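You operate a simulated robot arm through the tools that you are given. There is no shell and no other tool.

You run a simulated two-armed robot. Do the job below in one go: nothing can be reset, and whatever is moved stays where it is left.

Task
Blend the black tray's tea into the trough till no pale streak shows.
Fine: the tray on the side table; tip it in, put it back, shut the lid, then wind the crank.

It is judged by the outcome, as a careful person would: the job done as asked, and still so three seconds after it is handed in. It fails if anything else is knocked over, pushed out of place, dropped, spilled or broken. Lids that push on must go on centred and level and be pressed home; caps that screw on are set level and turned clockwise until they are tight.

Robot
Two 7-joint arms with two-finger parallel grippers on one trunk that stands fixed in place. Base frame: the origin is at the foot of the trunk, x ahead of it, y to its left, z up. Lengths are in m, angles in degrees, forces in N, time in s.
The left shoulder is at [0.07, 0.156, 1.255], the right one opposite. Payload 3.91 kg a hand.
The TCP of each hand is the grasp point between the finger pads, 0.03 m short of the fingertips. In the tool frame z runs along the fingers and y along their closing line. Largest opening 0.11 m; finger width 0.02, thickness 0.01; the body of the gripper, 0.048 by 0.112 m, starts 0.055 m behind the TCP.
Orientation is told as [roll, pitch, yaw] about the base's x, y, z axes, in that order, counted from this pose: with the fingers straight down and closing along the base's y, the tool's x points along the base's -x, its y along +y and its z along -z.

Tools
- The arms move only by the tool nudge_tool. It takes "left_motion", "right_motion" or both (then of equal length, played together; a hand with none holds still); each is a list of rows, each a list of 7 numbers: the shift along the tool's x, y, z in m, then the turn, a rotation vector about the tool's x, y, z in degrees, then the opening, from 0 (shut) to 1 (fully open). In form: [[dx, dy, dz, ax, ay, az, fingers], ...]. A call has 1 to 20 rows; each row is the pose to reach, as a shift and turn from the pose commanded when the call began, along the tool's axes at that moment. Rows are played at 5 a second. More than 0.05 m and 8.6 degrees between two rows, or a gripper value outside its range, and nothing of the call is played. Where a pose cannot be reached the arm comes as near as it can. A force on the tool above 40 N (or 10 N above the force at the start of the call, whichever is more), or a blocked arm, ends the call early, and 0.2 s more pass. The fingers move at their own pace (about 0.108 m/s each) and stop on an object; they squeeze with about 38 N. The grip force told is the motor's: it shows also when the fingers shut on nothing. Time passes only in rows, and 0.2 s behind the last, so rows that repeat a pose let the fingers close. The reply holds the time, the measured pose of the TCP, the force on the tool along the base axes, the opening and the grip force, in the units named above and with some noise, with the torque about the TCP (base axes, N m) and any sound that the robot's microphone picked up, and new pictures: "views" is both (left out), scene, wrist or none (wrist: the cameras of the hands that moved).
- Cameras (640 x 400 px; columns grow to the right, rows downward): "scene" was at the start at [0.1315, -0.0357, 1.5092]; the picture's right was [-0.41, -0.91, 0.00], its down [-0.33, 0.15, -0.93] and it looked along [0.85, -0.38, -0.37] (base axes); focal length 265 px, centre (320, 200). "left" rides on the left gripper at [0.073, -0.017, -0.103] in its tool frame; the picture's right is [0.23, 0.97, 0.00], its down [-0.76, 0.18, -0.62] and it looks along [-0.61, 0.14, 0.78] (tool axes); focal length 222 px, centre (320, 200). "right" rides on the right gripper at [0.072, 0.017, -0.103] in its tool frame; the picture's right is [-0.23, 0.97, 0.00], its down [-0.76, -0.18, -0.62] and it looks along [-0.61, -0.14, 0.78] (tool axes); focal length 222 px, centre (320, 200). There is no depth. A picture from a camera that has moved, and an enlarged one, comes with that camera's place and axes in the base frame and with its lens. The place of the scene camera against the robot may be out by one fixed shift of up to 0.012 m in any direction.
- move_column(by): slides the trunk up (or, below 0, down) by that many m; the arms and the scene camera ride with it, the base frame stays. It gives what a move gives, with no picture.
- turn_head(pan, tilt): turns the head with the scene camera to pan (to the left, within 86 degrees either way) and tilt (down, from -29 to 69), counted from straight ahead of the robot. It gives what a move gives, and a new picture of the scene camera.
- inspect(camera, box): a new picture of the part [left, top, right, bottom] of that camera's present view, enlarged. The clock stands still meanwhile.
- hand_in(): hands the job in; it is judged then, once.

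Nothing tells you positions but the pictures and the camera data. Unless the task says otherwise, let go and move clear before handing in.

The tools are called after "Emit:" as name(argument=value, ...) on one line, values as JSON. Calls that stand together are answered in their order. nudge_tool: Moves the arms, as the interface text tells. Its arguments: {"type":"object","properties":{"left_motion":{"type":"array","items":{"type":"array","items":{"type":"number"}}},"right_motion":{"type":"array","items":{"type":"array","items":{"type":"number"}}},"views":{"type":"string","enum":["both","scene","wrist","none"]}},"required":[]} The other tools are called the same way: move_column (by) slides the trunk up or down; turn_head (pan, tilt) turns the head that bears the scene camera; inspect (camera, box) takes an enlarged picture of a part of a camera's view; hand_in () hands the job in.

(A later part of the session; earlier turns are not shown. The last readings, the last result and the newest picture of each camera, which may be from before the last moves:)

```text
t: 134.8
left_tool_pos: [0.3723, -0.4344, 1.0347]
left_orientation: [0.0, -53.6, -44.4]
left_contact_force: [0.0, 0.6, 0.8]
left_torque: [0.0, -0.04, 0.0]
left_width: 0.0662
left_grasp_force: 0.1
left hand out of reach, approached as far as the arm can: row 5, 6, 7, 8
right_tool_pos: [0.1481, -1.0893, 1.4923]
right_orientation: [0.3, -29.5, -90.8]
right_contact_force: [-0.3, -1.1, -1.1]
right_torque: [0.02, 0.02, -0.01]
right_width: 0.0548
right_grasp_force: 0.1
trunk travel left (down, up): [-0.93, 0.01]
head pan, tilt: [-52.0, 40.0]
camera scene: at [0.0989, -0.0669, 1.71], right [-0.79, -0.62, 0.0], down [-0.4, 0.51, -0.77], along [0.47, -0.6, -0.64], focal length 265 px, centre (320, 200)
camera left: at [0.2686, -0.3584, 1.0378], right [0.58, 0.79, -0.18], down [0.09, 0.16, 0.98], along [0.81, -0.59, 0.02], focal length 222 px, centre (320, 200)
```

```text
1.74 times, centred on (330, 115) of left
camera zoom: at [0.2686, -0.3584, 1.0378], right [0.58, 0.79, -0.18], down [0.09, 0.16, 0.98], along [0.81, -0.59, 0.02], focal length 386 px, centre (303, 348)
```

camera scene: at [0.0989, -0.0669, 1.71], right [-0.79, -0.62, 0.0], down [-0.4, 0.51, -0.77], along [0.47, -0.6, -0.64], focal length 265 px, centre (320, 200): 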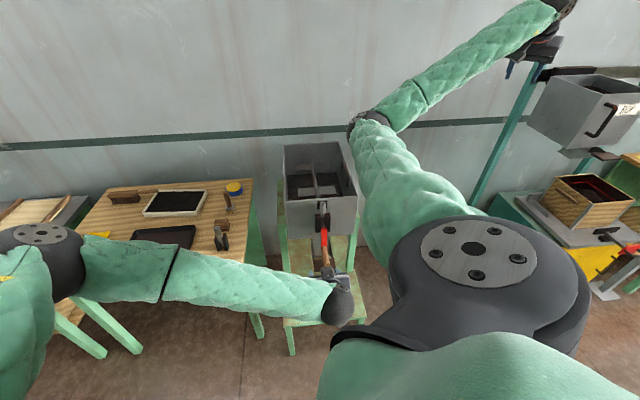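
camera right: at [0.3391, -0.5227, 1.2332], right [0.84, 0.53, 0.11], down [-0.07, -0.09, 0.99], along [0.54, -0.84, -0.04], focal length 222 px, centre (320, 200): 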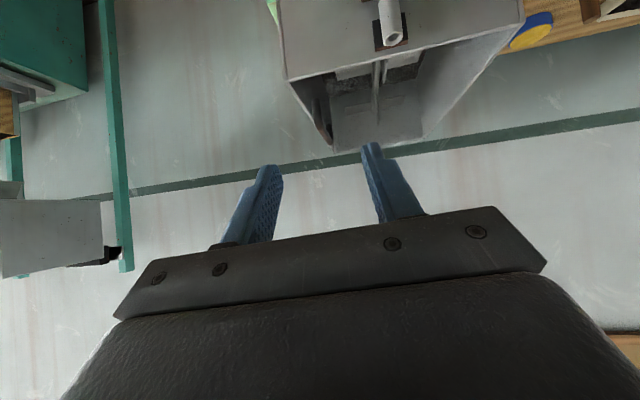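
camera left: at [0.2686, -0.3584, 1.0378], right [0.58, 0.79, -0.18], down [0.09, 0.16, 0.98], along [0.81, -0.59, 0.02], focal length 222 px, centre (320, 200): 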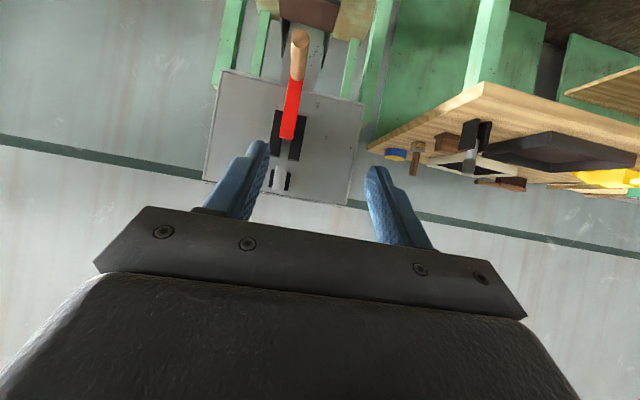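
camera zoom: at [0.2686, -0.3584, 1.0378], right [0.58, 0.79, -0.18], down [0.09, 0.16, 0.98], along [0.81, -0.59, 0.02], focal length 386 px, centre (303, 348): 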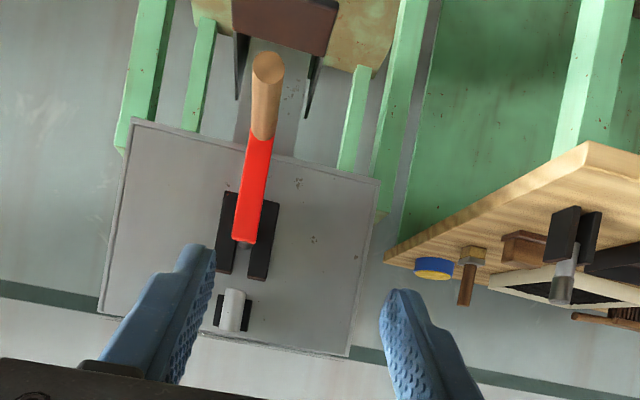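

This gives a clear front view: the hub is at about z = 0.961, and the wooden grip is about 10 cm long at z = 0.868, 9.3 cm below the hub. I'll approach it along its axis with the fingers straddling it, in two stages.

Emit:
nudge_tool(left_motion=[[-0.001, 0, 0.03, 0, 0, 0, 0.6], [-0.002, 0, 0.06, 0, 0, 0, 0.6], [-0.003, 0, 0.09, 0, 0, 0, 0.6], [-0.004, 0, 0.11, 0, 0, 0, 0.6]], views="both")

Emit:
inspect(camera="left", box=[180, 0, 480, 230])

```text
t: 135.8
left_tool_pos: [0.4433, -0.4896, 0.9852]
left_orientation: [0.2, -52.0, -44.3]
left_contact_force: [-0.2, -1.3, 0.0]
left_torque: [0.0, 0.0, -0.03]
left_width: 0.066
left_grasp_force: 0.0
left hand out of reach, approached as far as the arm can: row 2, 3, 4
right_tool_pos: [0.1489, -1.0895, 1.4932]
right_orientation: [0.3, -29.5, -90.6]
right_contact_force: [0.1, 0.6, 0.5]
right_torque: [0.0, 0.0, 0.02]
right_width: 0.0552
right_grasp_force: 0.1
trunk travel left (down, up): [-0.93, 0.01]
head pan, tilt: [-52.0, 40.0]
camera scene: at [0.0997, -0.0664, 1.71], right [-0.79, -0.62, 0.0], down [-0.4, 0.51, -0.77], along [0.47, -0.6, -0.64], focal length 265 px, centre (320, 200)
camera left: at [0.3408, -0.4142, 0.9913], right [0.58, 0.8, -0.18], down [0.11, 0.14, 0.98], along [0.81, -0.59, 0.0], focal length 222 px, centre (320, 200)
```

scene: 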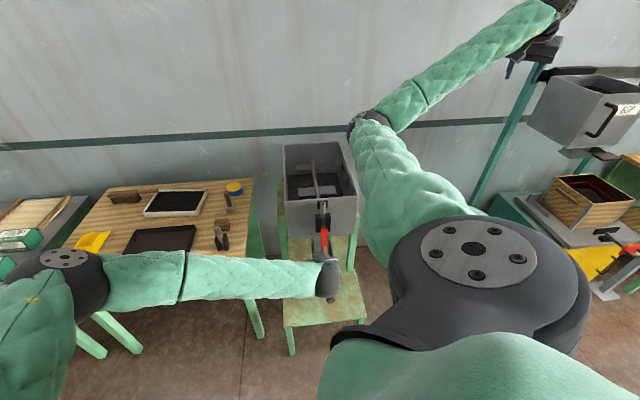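
left: 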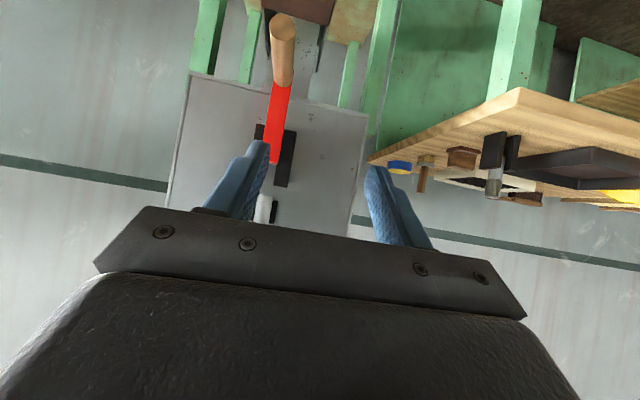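

```text
1.74 times, centred on (330, 115) of left
camera zoom: at [0.3408, -0.4142, 0.9913], right [0.58, 0.8, -0.18], down [0.11, 0.14, 0.98], along [0.81, -0.59, 0.0], focal length 386 px, centre (303, 348)
```

zoom: 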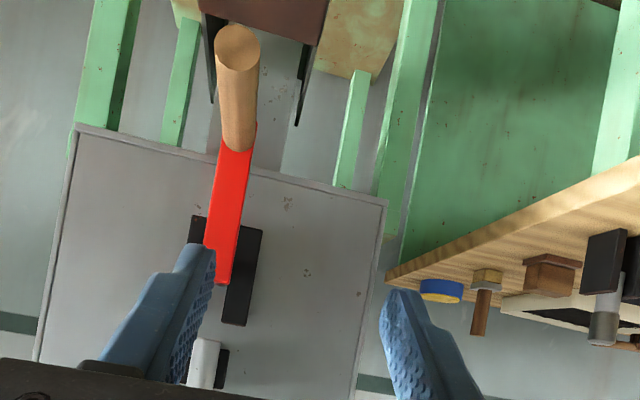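

The left arm reaches a limit short of the grip. Lower down the right arm has enough folding room for it, so I'll retract the left arm the way it came and use the right.

Emit:
nudge_tool(left_motion=[[0.001, 0, -0.035, 0, 2, 0, 0.6], [0.003, 0, -0.07, 0, 4, 0, 0.6], [0.004, 0.01, -0.11, 0, 7, 0, 0.6], [-0.001, 0.0369, -0.1358, 0, 9.2, 0, 0.6], [-0.006, 0.0637, -0.1617, 0, 11.4, 0, 0.6], [-0.0111, 0.0906, -0.1875, 0, 13.6, 0, 0.6], [-0.0162, 0.1174, -0.2133, 0, 15.8, 0, 0.6], [-0.0212, 0.1443, -0.2391, 0, 18, 0, 0.6], [-0.0262, 0.1711, -0.265, 0, 20.2, 0, 0.6], [-0.0313, 0.198, -0.2908, 0, 22.4, 0, 0.6], [-0.0363, 0.2248, -0.3166, 0, 24.6, 0, 0.6]], views="scene")

```text
t: 138.2
left_tool_pos: [0.4333, -0.1616, 1.2025]
left_orientation: [0.0, -28.9, -44.3]
left_contact_force: [-0.7, 0.0, 0.4]
left_torque: [-0.03, 0.0, 0.0]
left_width: 0.0659
left_grasp_force: 0.1
right_tool_pos: [0.1481, -1.0862, 1.4956]
right_orientation: [0.4, -29.8, -90.7]
right_contact_force: [-0.4, 1.5, 0.3]
right_torque: [0.01, -0.01, 0.01]
right_width: 0.0553
right_grasp_force: 0.2
trunk travel left (down, up): [-0.93, 0.01]
head pan, tilt: [-52.0, 40.0]
camera scene: at [0.0988, -0.0627, 1.7101], right [-0.79, -0.62, 0.0], down [-0.4, 0.51, -0.77], along [0.47, -0.6, -0.64], focal length 265 px, centre (320, 200)
```

scene: 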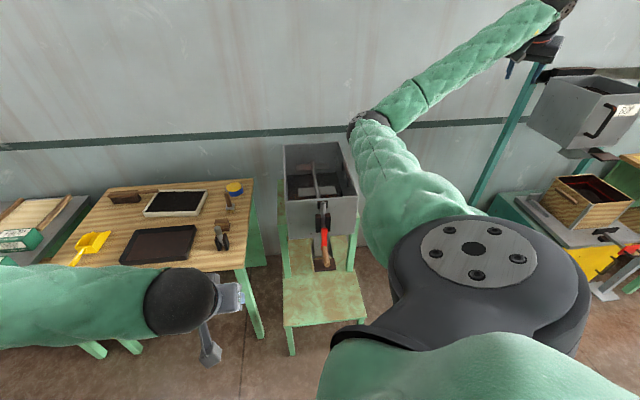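

Emit:
nudge_tool(left_motion=[[0.0056, 0.0261, -0.0296, 0, 0, 0, 0.6], [0.0113, 0.0522, -0.0592, 0, 0, 0, 0.6], [0.0169, 0.0784, -0.0888, 0, 0, 0, 0.6], [0.0225, 0.1045, -0.1185, 0, 0, 0, 0.6], [0.0282, 0.1306, -0.1481, 0, 0, 0, 0.6], [0.0338, 0.1567, -0.1777, 0, 0, 0, 0.6], [0.0394, 0.1828, -0.2073, 0, 0, 0, 0.6], [0.0451, 0.209, -0.2369, 0, 0, 0, 0.6], [0.0507, 0.2351, -0.2665, 0, 0, 0, 0.6], [0.0563, 0.2612, -0.2961, 0, 0, 0, 0.6], [0.062, 0.2873, -0.3258, 0, 0, 0, 0.6], [0.0676, 0.3134, -0.3554, 0, 0, 0, 0.6], [0.0732, 0.3396, -0.385, 0, 0, 0, 0.6], [0.0789, 0.3657, -0.4146, 0, 0, 0, 0.6], [0.0845, 0.3918, -0.4442, 0, 0, 0, 0.6]], views="none")

```text
t: 141.4
left_tool_pos: [0.4995, 0.3218, 1.5514]
left_orientation: [-0.1, -28.9, -44.3]
left_contact_force: [0.7, 0.0, 0.3]
left_torque: [-0.04, 0.04, -0.01]
left_width: 0.066
left_grasp_force: 0.2
left hand out of reach, approached as far as the arm can: row 4, 5, 6, 7, 8, 9, 10, 11, 12
right_tool_pos: [0.1476, -1.087, 1.4945]
right_orientation: [0.5, -29.6, -90.8]
right_contact_force: [-0.3, -0.1, 0.4]
right_torque: [0.0, 0.0, 0.0]
right_width: 0.0549
right_grasp_force: 0.1
trunk travel left (down, up): [-0.93, 0.01]
head pan, tilt: [-52.0, 40.0]
```

Emit:
nudge_tool(right_motion=[[0.0351, 0.0082, 0.0131, -1.57, -1.28, -2.07, 0.6], [0.0702, 0.0163, 0.0263, -3.13, -2.57, -4.13, 0.6], [0.1053, 0.0245, 0.0394, -4.7, -3.85, -6.2, 0.6], [0.1404, 0.0327, 0.0525, -6.27, -5.13, -8.27, 0.6], [0.1755, 0.0408, 0.0657, -7.83, -6.42, -10.33, 0.6], [0.2106, 0.049, 0.0788, -9.4, -7.7, -12.4, 0.6], [0.2456, 0.0572, 0.0919, -10.97, -8.98, -14.47, 0.6], [0.2807, 0.0653, 0.1051, -12.53, -10.27, -16.53, 0.6], [0.3158, 0.0735, 0.1182, -14.1, -11.55, -18.6, 0.6], [0.3509, 0.0817, 0.1313, -15.67, -12.83, -20.67, 0.6], [0.386, 0.0898, 0.1445, -17.23, -14.12, -22.73, 0.6], [0.4211, 0.098, 0.1576, -18.8, -15.4, -24.8, 0.6]], views="both")

```text
t: 144.0
left_tool_pos: [0.501, 0.3217, 1.5517]
left_orientation: [-0.2, -28.9, -44.3]
left_contact_force: [0.4, 1.0, 1.0]
left_torque: [-0.02, -0.01, 0.02]
left_width: 0.0662
left_grasp_force: 0.1
right_tool_pos: [0.2521, -0.8003, 1.1527]
right_orientation: [0.0, -45.6, -59.6]
right_contact_force: [-0.6, 0.1, 0.3]
right_torque: [0.01, -0.06, -0.02]
right_width: 0.0662
right_grasp_force: 0.1
trunk travel left (down, up): [-0.93, 0.01]
head pan, tilt: [-52.0, 40.0]
camera scene: at [0.0984, -0.0633, 1.7103], right [-0.79, -0.62, 0.0], down [-0.4, 0.51, -0.77], along [0.47, -0.6, -0.64], focal length 265 px, centre (320, 200)
camera right: at [0.2033, -0.6848, 1.1741], right [0.92, 0.36, 0.16], down [-0.11, -0.17, 0.98], along [0.38, -0.92, -0.11], focal length 222 px, centre (320, 200)
```

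scene: 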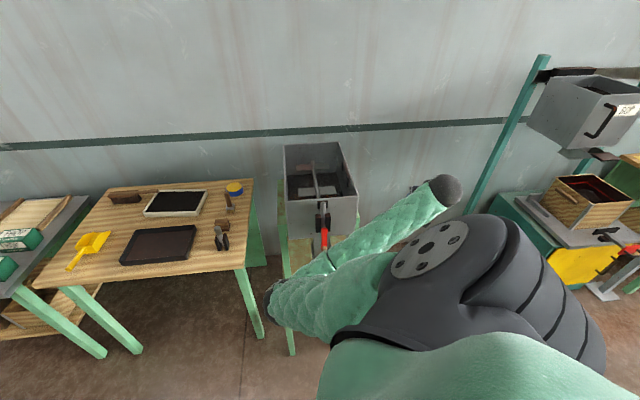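
right: 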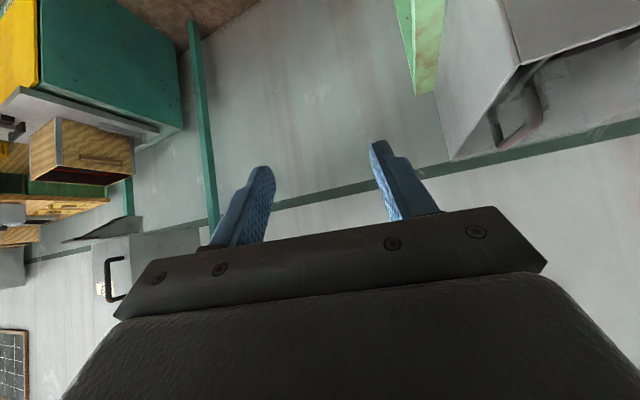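

Emit:
nudge_tool(right_motion=[[0.0296, 0.0166, 0.0061, -1.46, -1.8, -1.11, 0.6], [0.0592, 0.0331, 0.0121, -2.93, -3.6, -2.23, 0.6], [0.0887, 0.0497, 0.0182, -4.39, -5.4, -3.34, 0.6], [0.1183, 0.0663, 0.0243, -5.85, -7.2, -4.45, 0.6], [0.1479, 0.0828, 0.0303, -7.31, -9, -5.56, 0.6], [0.1775, 0.0994, 0.0364, -8.78, -10.8, -6.68, 0.6], [0.207, 0.1159, 0.0424, -10.24, -12.6, -7.79, 0.6], [0.2366, 0.1325, 0.0485, -11.7, -14.4, -8.9, 0.6]], views="both")

```text
t: 145.3
left_tool_pos: [0.5032, 0.3202, 1.5501]
left_orientation: [-0.1, -28.9, -44.3]
left_contact_force: [0.2, -0.1, -0.1]
left_torque: [0.04, -0.01, -0.03]
left_width: 0.0659
left_grasp_force: 0.0
right_tool_pos: [0.3514, -0.7475, 1.1346]
right_orientation: [13.7, -67.0, -64.6]
right_contact_force: [0.5, 0.0, 0.1]
right_torque: [-0.03, 0.03, -0.05]
right_width: 0.0659
right_grasp_force: 0.2
trunk travel left (down, up): [-0.93, 0.01]
head pan, tilt: [-52.0, 40.0]
stopped in row 6 (right hand): the arm was blocked; the commanded pose is now the measured one
camera scene: at [0.1004, -0.0639, 1.71], right [-0.79, -0.62, 0.0], down [-0.4, 0.51, -0.77], along [0.47, -0.6, -0.64], focal length 265 px, centre (320, 200)
camera right: at [0.2904, -0.6387, 1.1097], right [0.8, 0.52, 0.3], down [-0.38, 0.06, 0.92], along [0.46, -0.85, 0.25], focal length 222 px, centre (320, 200)
```

scene: 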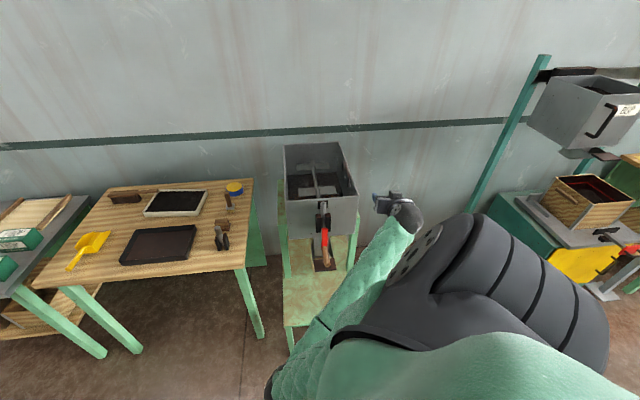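
right: 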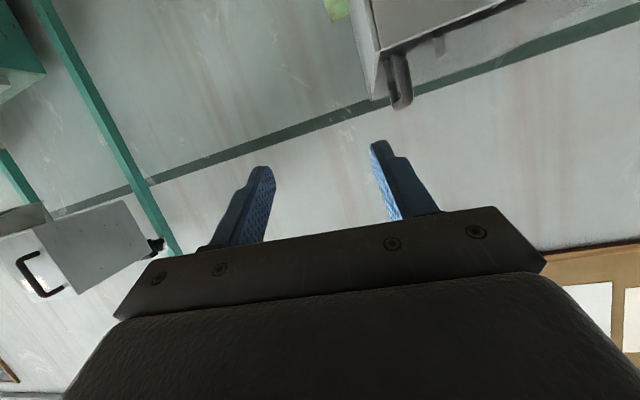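

The arm was blocked by folding again in this posture. A tool-down grip over the crank keeps the wrist farther out, so I'll go back up and out, point the hand down, and come at the grip from above.

Emit:
nudge_tool(right_motion=[[-0.0341, 0.0102, -0.0024, 0, 7.2, -1.1, 0.6], [-0.0681, 0.0205, -0.0047, -0.1, 14.5, -2.3, 0.6], [-0.1022, 0.0307, -0.0071, -0.1, 21.7, -3.4, 0.6], [-0.1362, 0.041, -0.0094, -0.1, 28.9, -4.6, 0.6], [-0.1703, 0.0512, -0.0118, -0.1, 36.1, -5.7, 0.6], [-0.2043, 0.0614, -0.0141, -0.2, 43.4, -6.8, 0.6], [-0.2384, 0.0717, -0.0165, -0.2, 50.6, -8, 0.6], [-0.2724, 0.0819, -0.0188, -0.2, 57.8, -9.1, 0.6]], views="scene")

```text
t: 147.3
left_tool_pos: [0.5051, 0.3209, 1.5496]
left_orientation: [-0.1, -28.8, -44.3]
left_contact_force: [-0.4, 0.7, -1.1]
left_torque: [-0.03, 0.05, -0.01]
left_width: 0.0662
left_grasp_force: 0.1
right_tool_pos: [0.4348, -0.7841, 1.3759]
right_orientation: [1.7, -7.9, -46.8]
right_contact_force: [-0.3, 0.2, 1.1]
right_torque: [-0.1, 0.04, -0.03]
right_width: 0.0661
right_grasp_force: 0.1
trunk travel left (down, up): [-0.93, 0.01]
head pan, tilt: [-52.0, 40.0]
stopped in row 8 (right hand): the arm was blocked; the commanded pose is now the measured one
camera scene: at [0.102, -0.0615, 1.7098], right [-0.79, -0.62, 0.0], down [-0.4, 0.5, -0.77], along [0.47, -0.6, -0.64], focal length 265 px, centre (320, 200)
```

scene: 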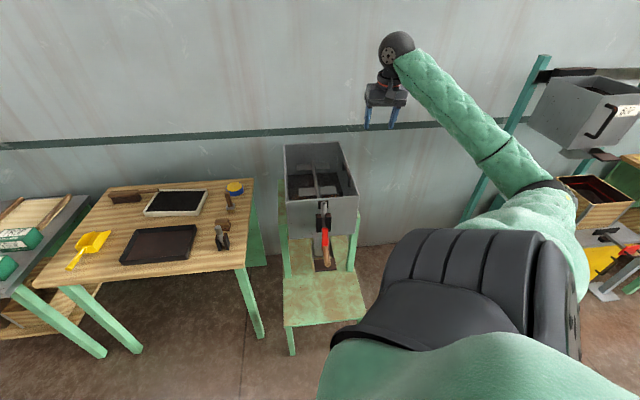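

The arm swung over to an elbow-right posture, which gives more room in front of the trough. I'll now move above the crank grip with the hand pointing nearly straight down.

Emit:
nudge_tool(right_motion=[[0.0235, 0.0197, 0.017, 0.2, -0.3, -0.2, 0.6], [0.0471, 0.0393, 0.034, 0.4, -0.5, -0.4, 0.6], [0.0706, 0.059, 0.051, 0.5, -0.8, -0.7, 0.6], [0.0941, 0.0786, 0.068, 0.7, -1, -0.9, 0.6], [0.1176, 0.0983, 0.085, 0.9, -1.3, -1.1, 0.6], [0.1412, 0.1179, 0.102, 1.1, -1.5, -1.3, 0.6], [0.1647, 0.1376, 0.119, 1.3, -1.8, -1.6, 0.6], [0.1882, 0.1572, 0.136, 1.45, -2.05, -1.78, 0.6]], views="both")

Emit:
inspect(camera="right", box=[160, 0, 480, 230])

```text
t: 149.1
left_tool_pos: [0.5023, 0.321, 1.5513]
left_orientation: [0.0, -28.9, -44.3]
left_contact_force: [-0.4, -0.2, -0.3]
left_torque: [-0.04, -0.01, 0.01]
left_width: 0.0657
left_grasp_force: 0.0
right_tool_pos: [0.438, -0.5488, 1.2212]
right_orientation: [0.2, -10.1, -45.0]
right_contact_force: [0.2, 0.0, -0.1]
right_torque: [-0.07, -0.02, 0.02]
right_width: 0.0659
right_grasp_force: 0.1
trunk travel left (down, up): [-0.93, 0.01]
head pan, tilt: [-52.0, 40.0]
camera scene: at [0.0994, -0.0637, 1.7101], right [-0.79, -0.62, 0.0], down [-0.4, 0.51, -0.77], along [0.47, -0.6, -0.64], focal length 265 px, centre (320, 200)
camera right: at [0.3865, -0.4743, 1.3116], right [0.85, 0.53, 0.04], down [0.33, -0.58, 0.75], along [0.42, -0.62, -0.66], focal length 222 px, centre (320, 200)
```

scene: 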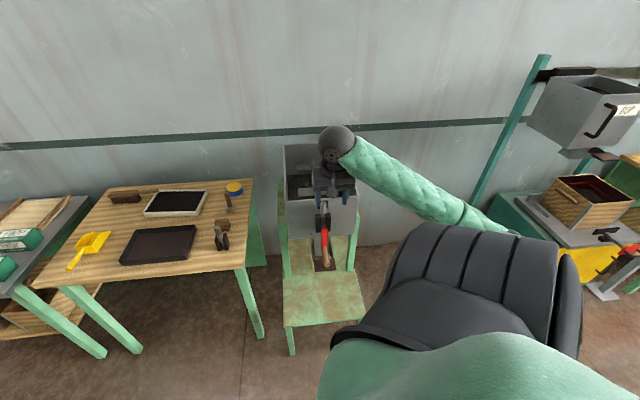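
right: 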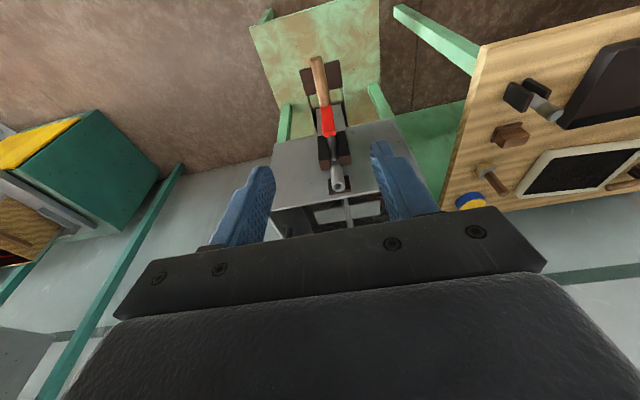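

```text
1.74 times, centred on (320, 115) of right
camera zoom: at [0.3865, -0.4743, 1.3116], right [0.85, 0.53, 0.04], down [0.33, -0.58, 0.75], along [0.42, -0.62, -0.66], focal length 386 px, centre (320, 348)
```

zoom: 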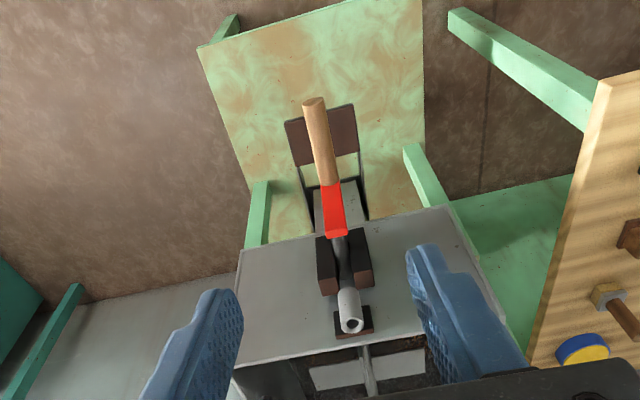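

This overhead view lets me triangulate the crank properly: the hub is near (0.534, -0.646, 0.956) and the wooden grip runs about 9 cm toward me at z ≈ 0.85. I'll come down partway and re-check.

Emit:
nudge_tool(right_motion=[[-0.0021, -0.0007, 0.036, 0, 0, 0, 0.6], [-0.0042, -0.0014, 0.071, 0, 0, 0, 0.6], [-0.0063, -0.002, 0.107, 0, 0, 0, 0.6], [-0.0084, -0.0027, 0.143, 0, 0, 0, 0.6], [-0.0105, -0.0034, 0.1786, 0, 0, 0, 0.6]], views="both")

Emit:
inspect(camera="right", box=[200, 0, 440, 200])

```text
t: 150.3
left_tool_pos: [0.5026, 0.32, 1.551]
left_orientation: [-0.1, -28.9, -44.3]
left_contact_force: [-0.8, -0.4, -0.3]
left_torque: [0.01, -0.04, 0.01]
left_width: 0.0661
left_grasp_force: 0.0
right_tool_pos: [0.4671, -0.5809, 1.0453]
right_orientation: [0.2, -10.0, -44.9]
right_contact_force: [-0.3, 0.3, 0.0]
right_torque: [-0.01, 0.01, -0.02]
right_width: 0.066
right_grasp_force: 0.1
trunk travel left (down, up): [-0.93, 0.01]
head pan, tilt: [-52.0, 40.0]
camera scene: at [0.0991, -0.0646, 1.7101], right [-0.79, -0.62, 0.0], down [-0.4, 0.51, -0.77], along [0.47, -0.6, -0.64], focal length 265 px, centre (320, 200)
camera right: at [0.4166, -0.5061, 1.135], right [0.85, 0.53, 0.04], down [0.33, -0.58, 0.75], along [0.42, -0.62, -0.66], focal length 222 px, centre (320, 200)
```

scene: 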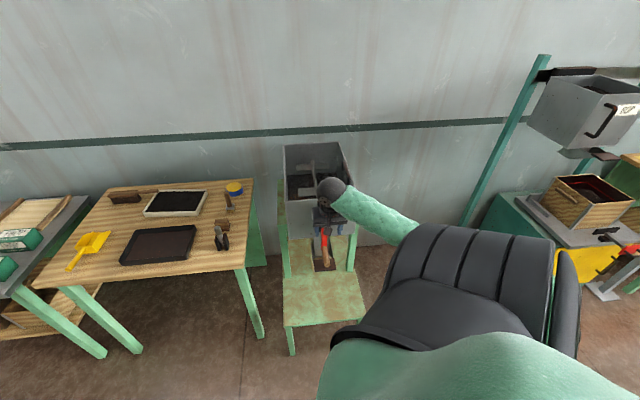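
right: 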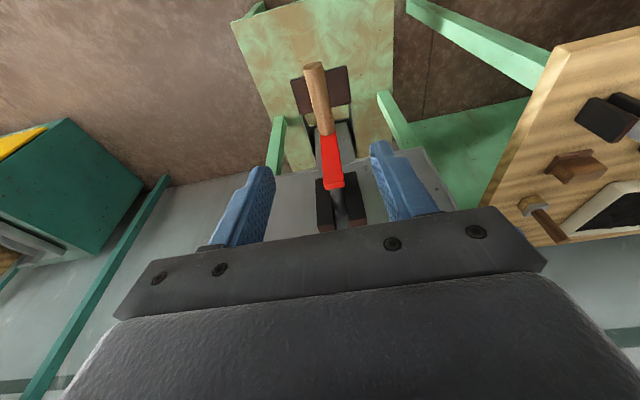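

```text
2.00 times, centred on (320, 100) of right
camera zoom: at [0.4166, -0.5061, 1.135], right [0.85, 0.53, 0.04], down [0.33, -0.58, 0.75], along [0.42, -0.62, -0.66], focal length 444 px, centre (320, 400)
```

zoom: 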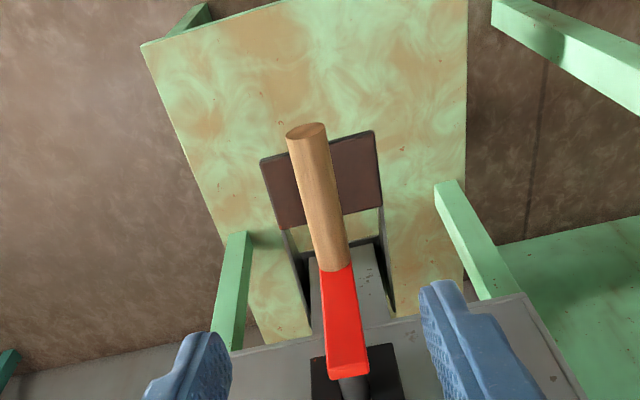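

Emit:
nudge_tool(right_motion=[[0, 0, 0.035, 0, 0, 0, 0.6], [-0.0005, 0, 0.07, 0, 0, 0, 0.6], [-0.001, 0, 0.105, 0, 0, 0, 0.6], [-0.0014, 0, 0.14, 0, 0, 0, 0.6], [-0.0014, 0, 0.17, 0, 0, 0, 0.6], [-0.0014, 0, 0.195, 0, 0, 0, 0.6]], views="both")

Emit:
inspect(camera="right", box=[200, 40, 440, 230])

Emit:
inspect(camera="scene", box=[270, 170, 390, 290])

```text
t: 151.7
left_tool_pos: [0.5016, 0.3191, 1.5502]
left_orientation: [-0.1, -28.9, -44.4]
left_contact_force: [0.4, -0.1, 0.3]
left_torque: [0.0, -0.01, -0.04]
left_width: 0.0659
left_grasp_force: 0.0
right_tool_pos: [0.4919, -0.6079, 0.8531]
right_orientation: [0.2, -10.1, -44.9]
right_contact_force: [-0.9, -0.4, -0.3]
right_torque: [-0.02, 0.02, -0.01]
right_width: 0.0659
right_grasp_force: 0.0
trunk travel left (down, up): [-0.93, 0.01]
head pan, tilt: [-52.0, 40.0]
camera scene: at [0.0992, -0.0646, 1.7101], right [-0.79, -0.62, 0.0], down [-0.4, 0.51, -0.77], along [0.47, -0.6, -0.64], focal length 265 px, centre (320, 200)
camera right: at [0.4404, -0.5329, 0.9444], right [0.85, 0.53, 0.04], down [0.33, -0.58, 0.75], along [0.42, -0.62, -0.66], focal length 222 px, centre (320, 200)
```

scene: 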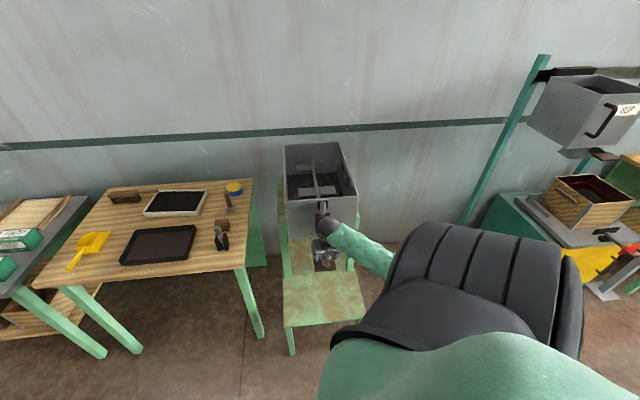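
right: 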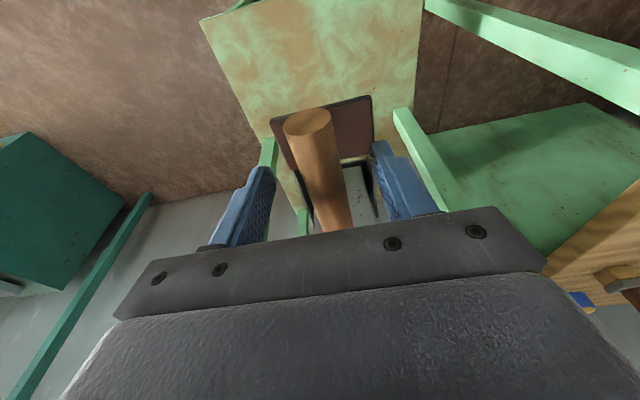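

```text
2.11 times, centred on (320, 135) of right
camera zoom: at [0.4404, -0.5329, 0.9444], right [0.85, 0.53, 0.04], down [0.33, -0.58, 0.75], along [0.42, -0.62, -0.66], focal length 468 px, centre (320, 337)
```

zoom: 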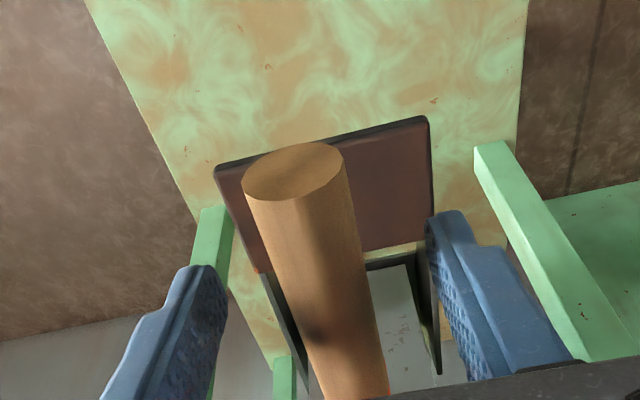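

```text
3.33 times, centred on (330, 230) of scene
camera zoom: at [0.0992, -0.0646, 1.7101], right [-0.79, -0.62, 0.0], down [-0.4, 0.51, -0.77], along [0.47, -0.6, -0.64], focal length 883 px, centre (287, 100)
```

zoom: 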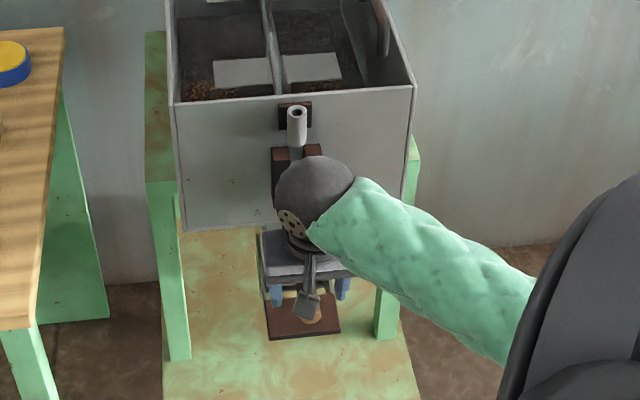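

The grip is between my fingers with no contact yet. I'll close on it.

Emit:
nudge_tool(right_motion=[[0, 0.004, 0.002, 0, 0, 0, 0.5], [0, 0.004, 0.002, 0, 0, 0, 0.3], [0, 0.004, 0.002, 0, 0, 0, 0.1], [0, 0.004, 0.002, 0, 0, 0, 0.0], [0, 0.004, 0.002, 0, 0, 0, 0.0]], views="wrist")

```text
t: 152.9
left_tool_pos: [0.5021, 0.32, 1.5516]
left_orientation: [0.0, -29.0, -44.3]
left_contact_force: [0.1, 0.3, -0.1]
left_torque: [-0.01, 0.04, 0.02]
left_width: 0.0661
left_grasp_force: 0.1
right_tool_pos: [0.4948, -0.6044, 0.8524]
right_orientation: [0.2, -10.1, -44.9]
right_contact_force: [1.0, 1.0, -5.6]
right_torque: [-0.45, -0.35, -0.24]
right_width: 0.0237
right_grasp_force: 44.7
trunk travel left (down, up): [-0.93, 0.01]
head pan, tilt: [-52.0, 40.0]
camera right: at [0.4434, -0.5297, 0.9418], right [0.85, 0.53, 0.04], down [0.33, -0.58, 0.75], along [0.42, -0.62, -0.66], focal length 222 px, centre (320, 200)
```

right: 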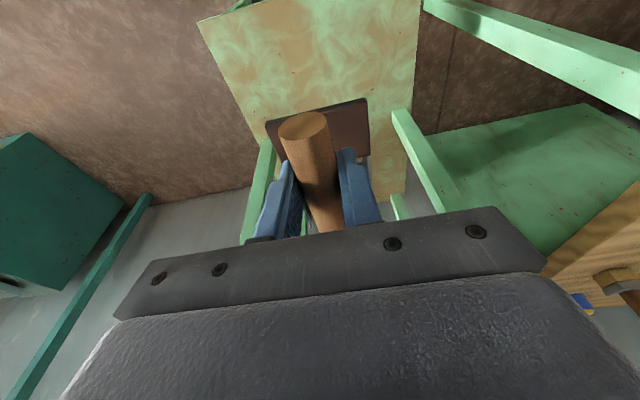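

Emit:
nudge_tool(right_motion=[[0, 0.0078, -0.0003, 0, 0, 0, 0], [-0.0002, 0.0156, -0.0014, 0, 0, 0, 0], [-0.0005, 0.0233, -0.0031, 0, 0, 0, 0], [-0.0009, 0.0308, -0.0053, 0, 0, 0, 0], [-0.0015, 0.038, -0.0083, 0, 0, 0, 0], [-0.0021, 0.045, -0.0119, 0, 0, 0, 0]], views="both")

Emit:
inspect(camera="scene", box=[270, 140, 390, 290])

```text
t: 154.3
left_tool_pos: [0.5015, 0.3202, 1.5508]
left_orientation: [0.0, -28.8, -44.3]
left_contact_force: [-0.3, -0.4, -0.2]
left_torque: [0.03, 0.0, -0.02]
left_width: 0.066
left_grasp_force: 0.1
right_tool_pos: [0.5264, -0.5736, 0.8634]
right_orientation: [0.1, -10.1, -44.9]
right_contact_force: [1.0, -10.7, 0.2]
right_torque: [0.39, -0.15, -0.04]
right_width: 0.0237
right_grasp_force: 45.7
trunk travel left (down, up): [-0.93, 0.01]
head pan, tilt: [-52.0, 40.0]
camera scene: at [0.0987, -0.0656, 1.7101], right [-0.79, -0.62, 0.0], down [-0.4, 0.51, -0.77], along [0.47, -0.6, -0.64], focal length 265 px, centre (320, 200)
camera right: at [0.4745, -0.4986, 0.9538], right [0.85, 0.53, 0.04], down [0.33, -0.58, 0.75], along [0.42, -0.62, -0.66], focal length 222 px, centre (320, 200)
```

scene: 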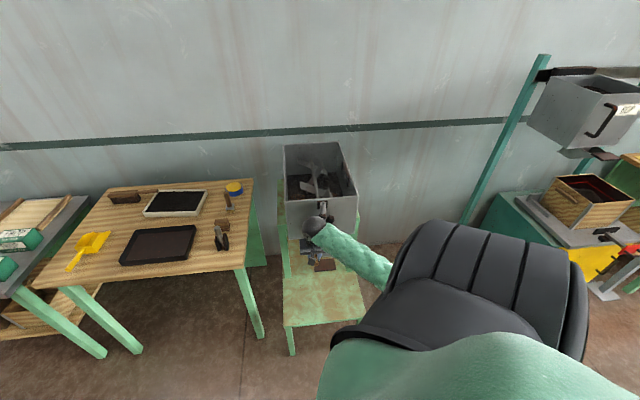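
right: 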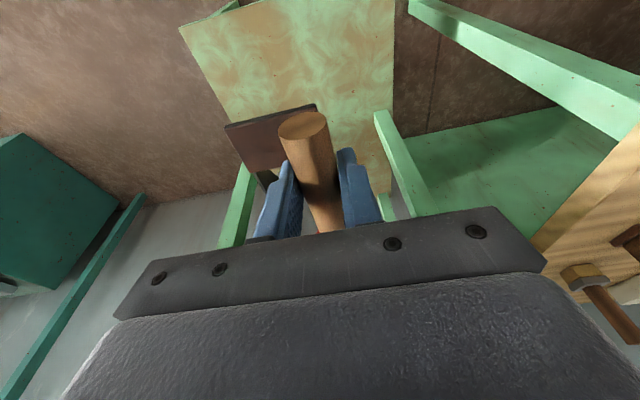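

```text
2.67 times, centred on (330, 215) of scene
camera zoom: at [0.0987, -0.0656, 1.7101], right [-0.79, -0.62, 0.0], down [-0.4, 0.51, -0.77], along [0.47, -0.6, -0.64], focal length 706 px, centre (293, 160)
```

zoom: 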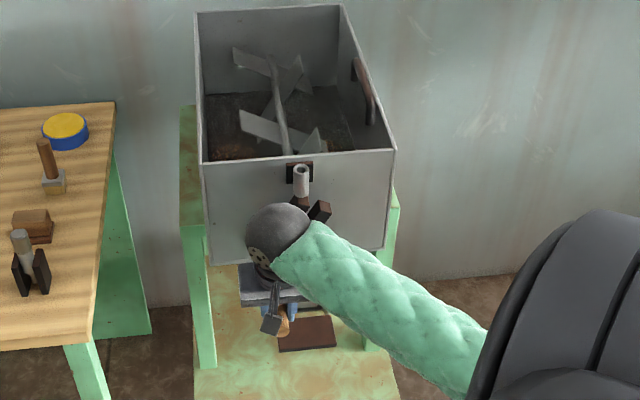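

The crank turns and the paddles move inside. I'll carry the grip on round its circle in small steps, checking forces to confirm the radius.

Emit:
nudge_tool(right_motion=[[-0.0025, 0.0186, -0.0141, 0, 0, 0, 0], [-0.0057, 0.0329, -0.0324, 0, 0, 0, 0], [-0.0095, 0.0419, -0.0538, 0, 0, 0, 0], [-0.0135, 0.045, -0.0767, 0, 0, 0, 0]], views="none")

Emit:
nudge_tool(right_motion=[[-0.0041, -0.0031, -0.023, 0, 0, 0, 0], [-0.0078, -0.0121, -0.0443, 0, 0, 0, 0], [-0.0111, -0.0264, -0.0627, 0, 0, 0, 0], [-0.0136, -0.045, -0.0768, 0, 0, 0, 0], [-0.0151, -0.0667, -0.0857, 0, 0, 0, 0], [-0.0156, -0.09, -0.0886, 0, 0, 0, 0]], views="both")

Emit:
inspect(camera="scene", box=[270, 140, 390, 290])

```text
t: 155.3
left_tool_pos: [0.503, 0.3195, 1.551]
left_orientation: [-0.1, -28.9, -44.3]
left_contact_force: [0.2, 0.3, -0.3]
left_torque: [0.02, 0.0, 0.02]
left_width: 0.066
left_grasp_force: 0.1
right_tool_pos: [0.5592, -0.5391, 0.9426]
right_orientation: [0.1, -10.0, -44.9]
right_contact_force: [5.7, -2.4, -6.9]
right_torque: [0.44, -0.1, -0.26]
right_width: 0.0237
right_grasp_force: 44.5
trunk travel left (down, up): [-0.93, 0.01]
head pan, tilt: [-52.0, 40.0]
```

```text
t: 155.8
left_tool_pos: [0.5054, 0.322, 1.5505]
left_orientation: [-0.2, -28.8, -44.4]
left_contact_force: [0.6, 0.2, -0.5]
left_torque: [0.06, -0.03, -0.02]
left_width: 0.066
left_grasp_force: 0.1
right_tool_pos: [0.5568, -0.5412, 0.978]
right_orientation: [0.8, -10.5, -44.7]
right_contact_force: [33.4, 28.2, 9.4]
right_torque: [-0.19, -1.15, -0.59]
right_width: 0.0236
right_grasp_force: 45.4
trunk travel left (down, up): [-0.93, 0.01]
head pan, tilt: [-52.0, 40.0]
stopped in row 2 (right hand): the force on the tool passed its limit at 67 N (the readings are from after the stop); the commanded pose is now the measured one
camera scene: at [0.1022, -0.061, 1.7103], right [-0.79, -0.62, 0.0], down [-0.4, 0.5, -0.77], along [0.47, -0.6, -0.64], focal length 265 px, centre (320, 200)
camera right: at [0.5047, -0.4662, 1.069], right [0.84, 0.54, 0.06], down [0.32, -0.58, 0.75], along [0.43, -0.61, -0.66], focal length 222 px, centre (320, 200)
```

scene: 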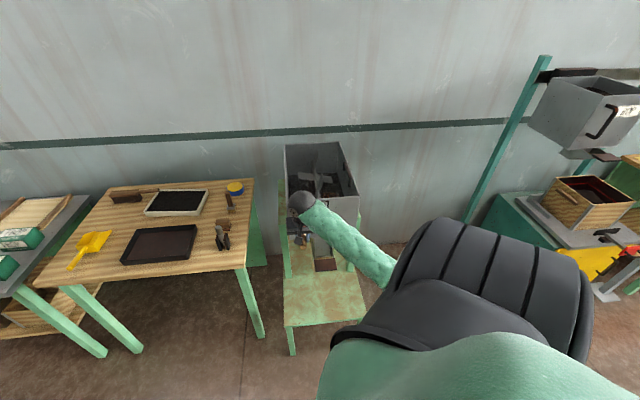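
right: 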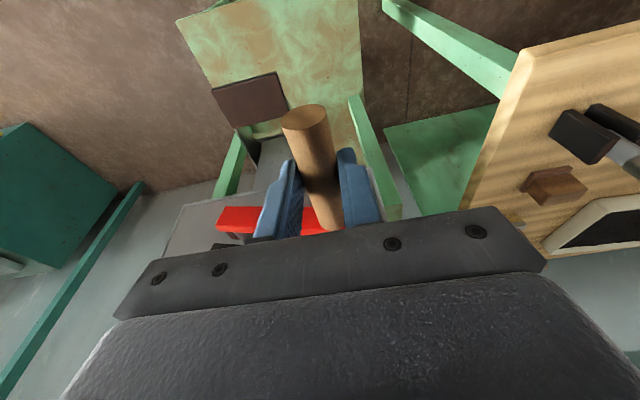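

```text
2.67 times, centred on (330, 215) of scene
camera zoom: at [0.1022, -0.061, 1.7103], right [-0.79, -0.62, 0.0], down [-0.4, 0.5, -0.77], along [0.47, -0.6, -0.64], focal length 706 px, centre (293, 160)
```

zoom: 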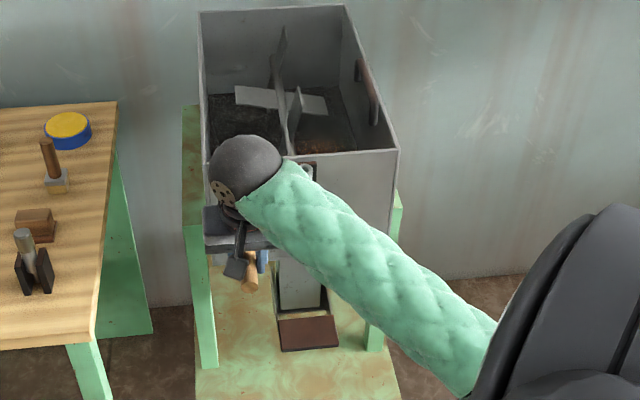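

The force limit stopped the motion just past the quarter turn, with the grip pushing outward. I'll look closely for contact before going on.

Emit:
inspect(camera="right", box=[160, 80, 420, 250])

Emit:
inspect(camera="scene", box=[270, 180, 350, 260])

```text
2.35 times, centred on (290, 165) of right
camera zoom: at [0.5047, -0.4662, 1.069], right [0.84, 0.54, 0.06], down [0.32, -0.58, 0.75], along [0.43, -0.61, -0.66], focal length 523 px, centre (391, 282)
```

zoom: 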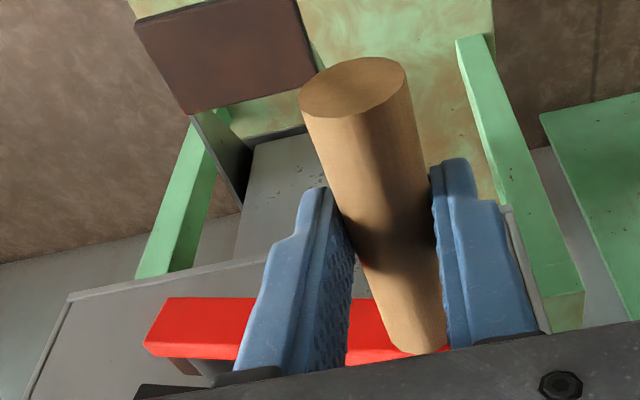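

```text
5.00 times, centred on (310, 220) of scene
camera zoom: at [0.1022, -0.061, 1.7103], right [-0.79, -0.62, 0.0], down [-0.4, 0.5, -0.77], along [0.47, -0.6, -0.64], focal length 1324 px, centre (370, 100)
```

zoom: 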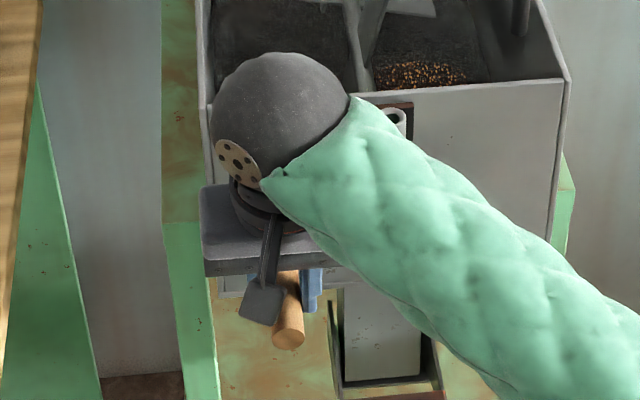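

Emit:
nudge_tool(right_motion=[[0, 0.002, 0, 0, 0, 0, 0], [0, 0.003, 0, 0, 0, 0, 0]], views="none")

```text
t: 156.4
left_tool_pos: [0.5042, 0.322, 1.5491]
left_orientation: [-0.1, -28.8, -44.3]
left_contact_force: [0.5, -1.4, -0.5]
left_torque: [-0.01, 0.0, -0.02]
left_width: 0.0661
left_grasp_force: 0.1
right_tool_pos: [0.5578, -0.5404, 0.9771]
right_orientation: [0.6, -10.3, -44.9]
right_contact_force: [32.4, 23.0, 10.7]
right_torque: [-0.58, -1.29, -0.25]
right_width: 0.0238
right_grasp_force: 45.4
trunk travel left (down, up): [-0.93, 0.01]
head pan, tilt: [-52.0, 40.0]
```

Emit:
nudge_tool(right_motion=[[0, 0.003, 0, 0, 0, 0, 0], [0, 0.006, 0, 0, 0, 0, 0], [0, 0.006, 0, 0, 0, 0, 0]], views="none")

```text
t: 157.2
left_tool_pos: [0.5002, 0.3172, 1.5519]
left_orientation: [0.0, -28.9, -44.4]
left_contact_force: [0.2, -0.4, 0.2]
left_torque: [0.01, 0.01, 0.01]
left_width: 0.0661
left_grasp_force: 0.2
right_tool_pos: [0.5587, -0.5397, 0.9762]
right_orientation: [0.5, -10.1, -45.0]
right_contact_force: [-9.6, -10.5, -0.8]
right_torque: [-0.81, -0.04, -0.32]
right_width: 0.0238
right_grasp_force: 45.5
trunk travel left (down, up): [-0.93, 0.01]
head pan, tilt: [-52.0, 40.0]
```

The measured points fit a circle centred near z = 0.949 with a radius of about 9.8 cm, slightly larger than I was using, which explains the side load. I'll continue with the corrected circle in short steps.

Emit:
nudge_tool(right_motion=[[-0.0008, -0.005, -0.0047, 0, 0, 0, 0], [-0.0016, -0.0095, -0.0094, 0, 0, 0, 0], [-0.0026, -0.012, -0.0147, 0, 0, 0, 0], [-0.0035, -0.0145, -0.0199, 0, 0, 0, 0]], views="none")

```text
t: 158.2
left_tool_pos: [0.5048, 0.3189, 1.5504]
left_orientation: [-0.2, -28.9, -44.4]
left_contact_force: [0.3, -0.1, -0.2]
left_torque: [0.04, -0.02, 0.02]
left_width: 0.0665
left_grasp_force: 0.0
right_tool_pos: [0.5522, -0.545, 0.9998]
right_orientation: [1.1, -10.7, -44.9]
right_contact_force: [32.9, 25.5, 13.2]
right_torque: [0.85, -0.76, -0.52]
right_width: 0.0237
right_grasp_force: 44.8
trunk travel left (down, up): [-0.93, 0.01]
head pan, tilt: [-52.0, 40.0]
stopped in row 4 (right hand): the force on the tool passed its limit at 41 N (the readings are from after the stop); the commanded pose is now the measured one
```

Emit:
nudge_tool(right_motion=[[-0.0002, 0.003, -0.001, 0, 0, 0, 0], [-0.0009, 0.002, -0.0051, 0, 0, 0, 0], [-0.0022, -0.0028, -0.0125, 0, 0, 0, 0], [-0.0034, -0.0082, -0.0194, 0, 0, 0, 0], [-0.0045, -0.0142, -0.0258, 0, 0, 0, 0], [-0.0056, -0.0207, -0.0317, 0, 0, 0, 0]], views="both")

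Emit:
inspect(camera="right", box=[160, 80, 420, 250])

```text
t: 159.6
left_tool_pos: [0.503, 0.3195, 1.552]
left_orientation: [-0.1, -29.0, -44.5]
left_contact_force: [-0.2, 0.3, 0.3]
left_torque: [0.01, 0.03, -0.01]
left_width: 0.0658
left_grasp_force: 0.0
right_tool_pos: [0.5355, -0.5628, 1.0307]
right_orientation: [0.7, -10.5, -44.9]
right_contact_force: [21.9, 13.3, 20.9]
right_torque: [0.63, -0.55, -0.23]
right_width: 0.0238
right_grasp_force: 45.3
trunk travel left (down, up): [-0.93, 0.01]
head pan, tilt: [-52.0, 40.0]
camera scene: at [0.0998, -0.0617, 1.7103], right [-0.79, -0.62, 0.0], down [-0.4, 0.51, -0.77], along [0.47, -0.6, -0.64], focal length 265 px, centre (320, 200)
camera right: at [0.4832, -0.487, 1.1207], right [0.84, 0.53, 0.06], down [0.32, -0.58, 0.75], along [0.43, -0.61, -0.66], focal length 222 px, centre (320, 200)
```

scene: 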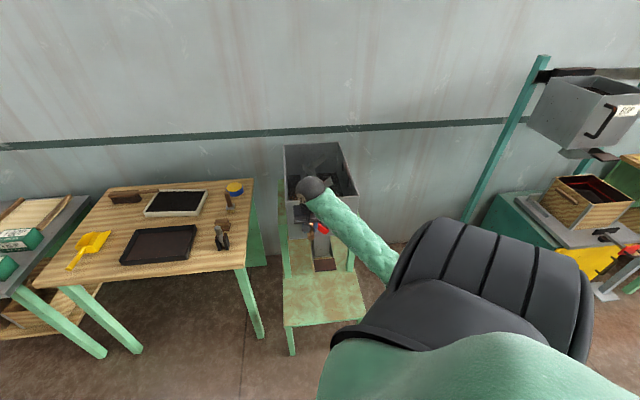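
right: 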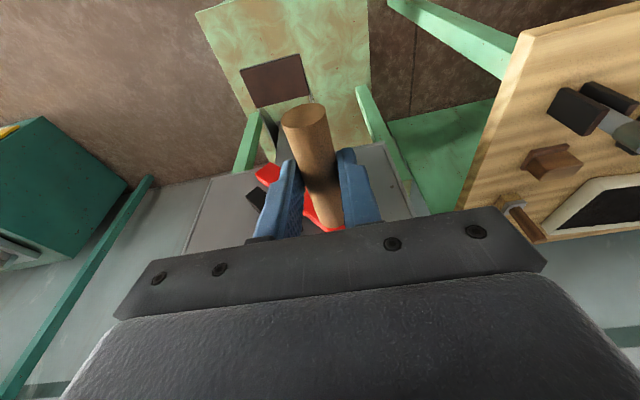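

```text
2.35 times, centred on (290, 165) of right
camera zoom: at [0.4832, -0.487, 1.1207], right [0.84, 0.53, 0.06], down [0.32, -0.58, 0.75], along [0.43, -0.61, -0.66], focal length 523 px, centre (391, 282)
```

zoom: 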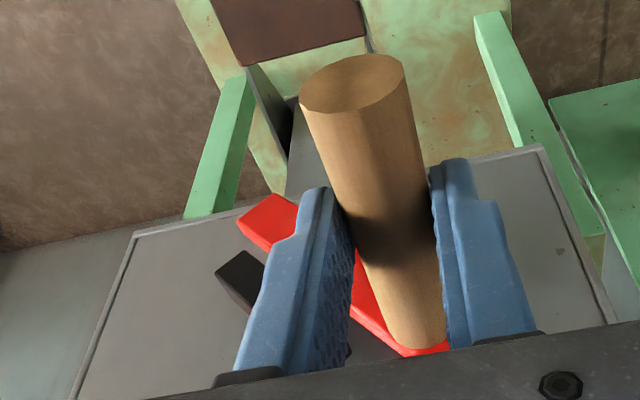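

Emit:
nudge_tool(right_motion=[[-0.0015, -0.0052, -0.0083, 0, 0, 0, 0], [-0.0023, -0.0127, -0.013, 0, 0, 0, 0], [-0.0036, -0.0288, -0.0204, 0, 0, 0, 0], [-0.0044, -0.0459, -0.0249, 0, 0, 0, 0], [-0.0047, -0.0635, -0.0264, 0, 0, 0, 0], [-0.0044, -0.0811, -0.0249, 0, 0, 0, 0], [-0.0036, -0.0982, -0.0204, 0, 0, 0, 0]], views="scene")

```text
t: 161.2
left_tool_pos: [0.5015, 0.3184, 1.5521]
left_orientation: [0.0, -28.9, -44.5]
left_contact_force: [-1.1, 0.0, -0.5]
left_torque: [0.02, 0.0, 0.03]
left_width: 0.0661
left_grasp_force: 0.0
right_tool_pos: [0.4656, -0.6321, 1.0491]
right_orientation: [0.9, -10.3, -44.9]
right_contact_force: [-0.8, 9.1, -2.6]
right_torque: [0.42, -0.33, -0.2]
right_width: 0.0239
right_grasp_force: 44.9
trunk travel left (down, up): [-0.93, 0.01]
head pan, tilt: [-52.0, 40.0]
camera scene: at [0.0981, -0.0642, 1.71], right [-0.79, -0.62, 0.0], down [-0.4, 0.51, -0.77], along [0.47, -0.6, -0.64], focal length 265 px, centre (320, 200)
```

scene: 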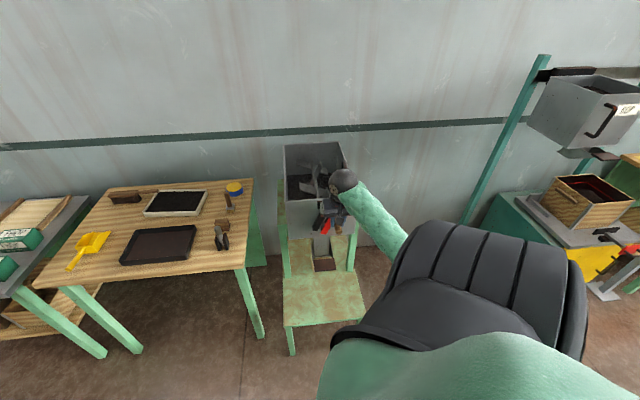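

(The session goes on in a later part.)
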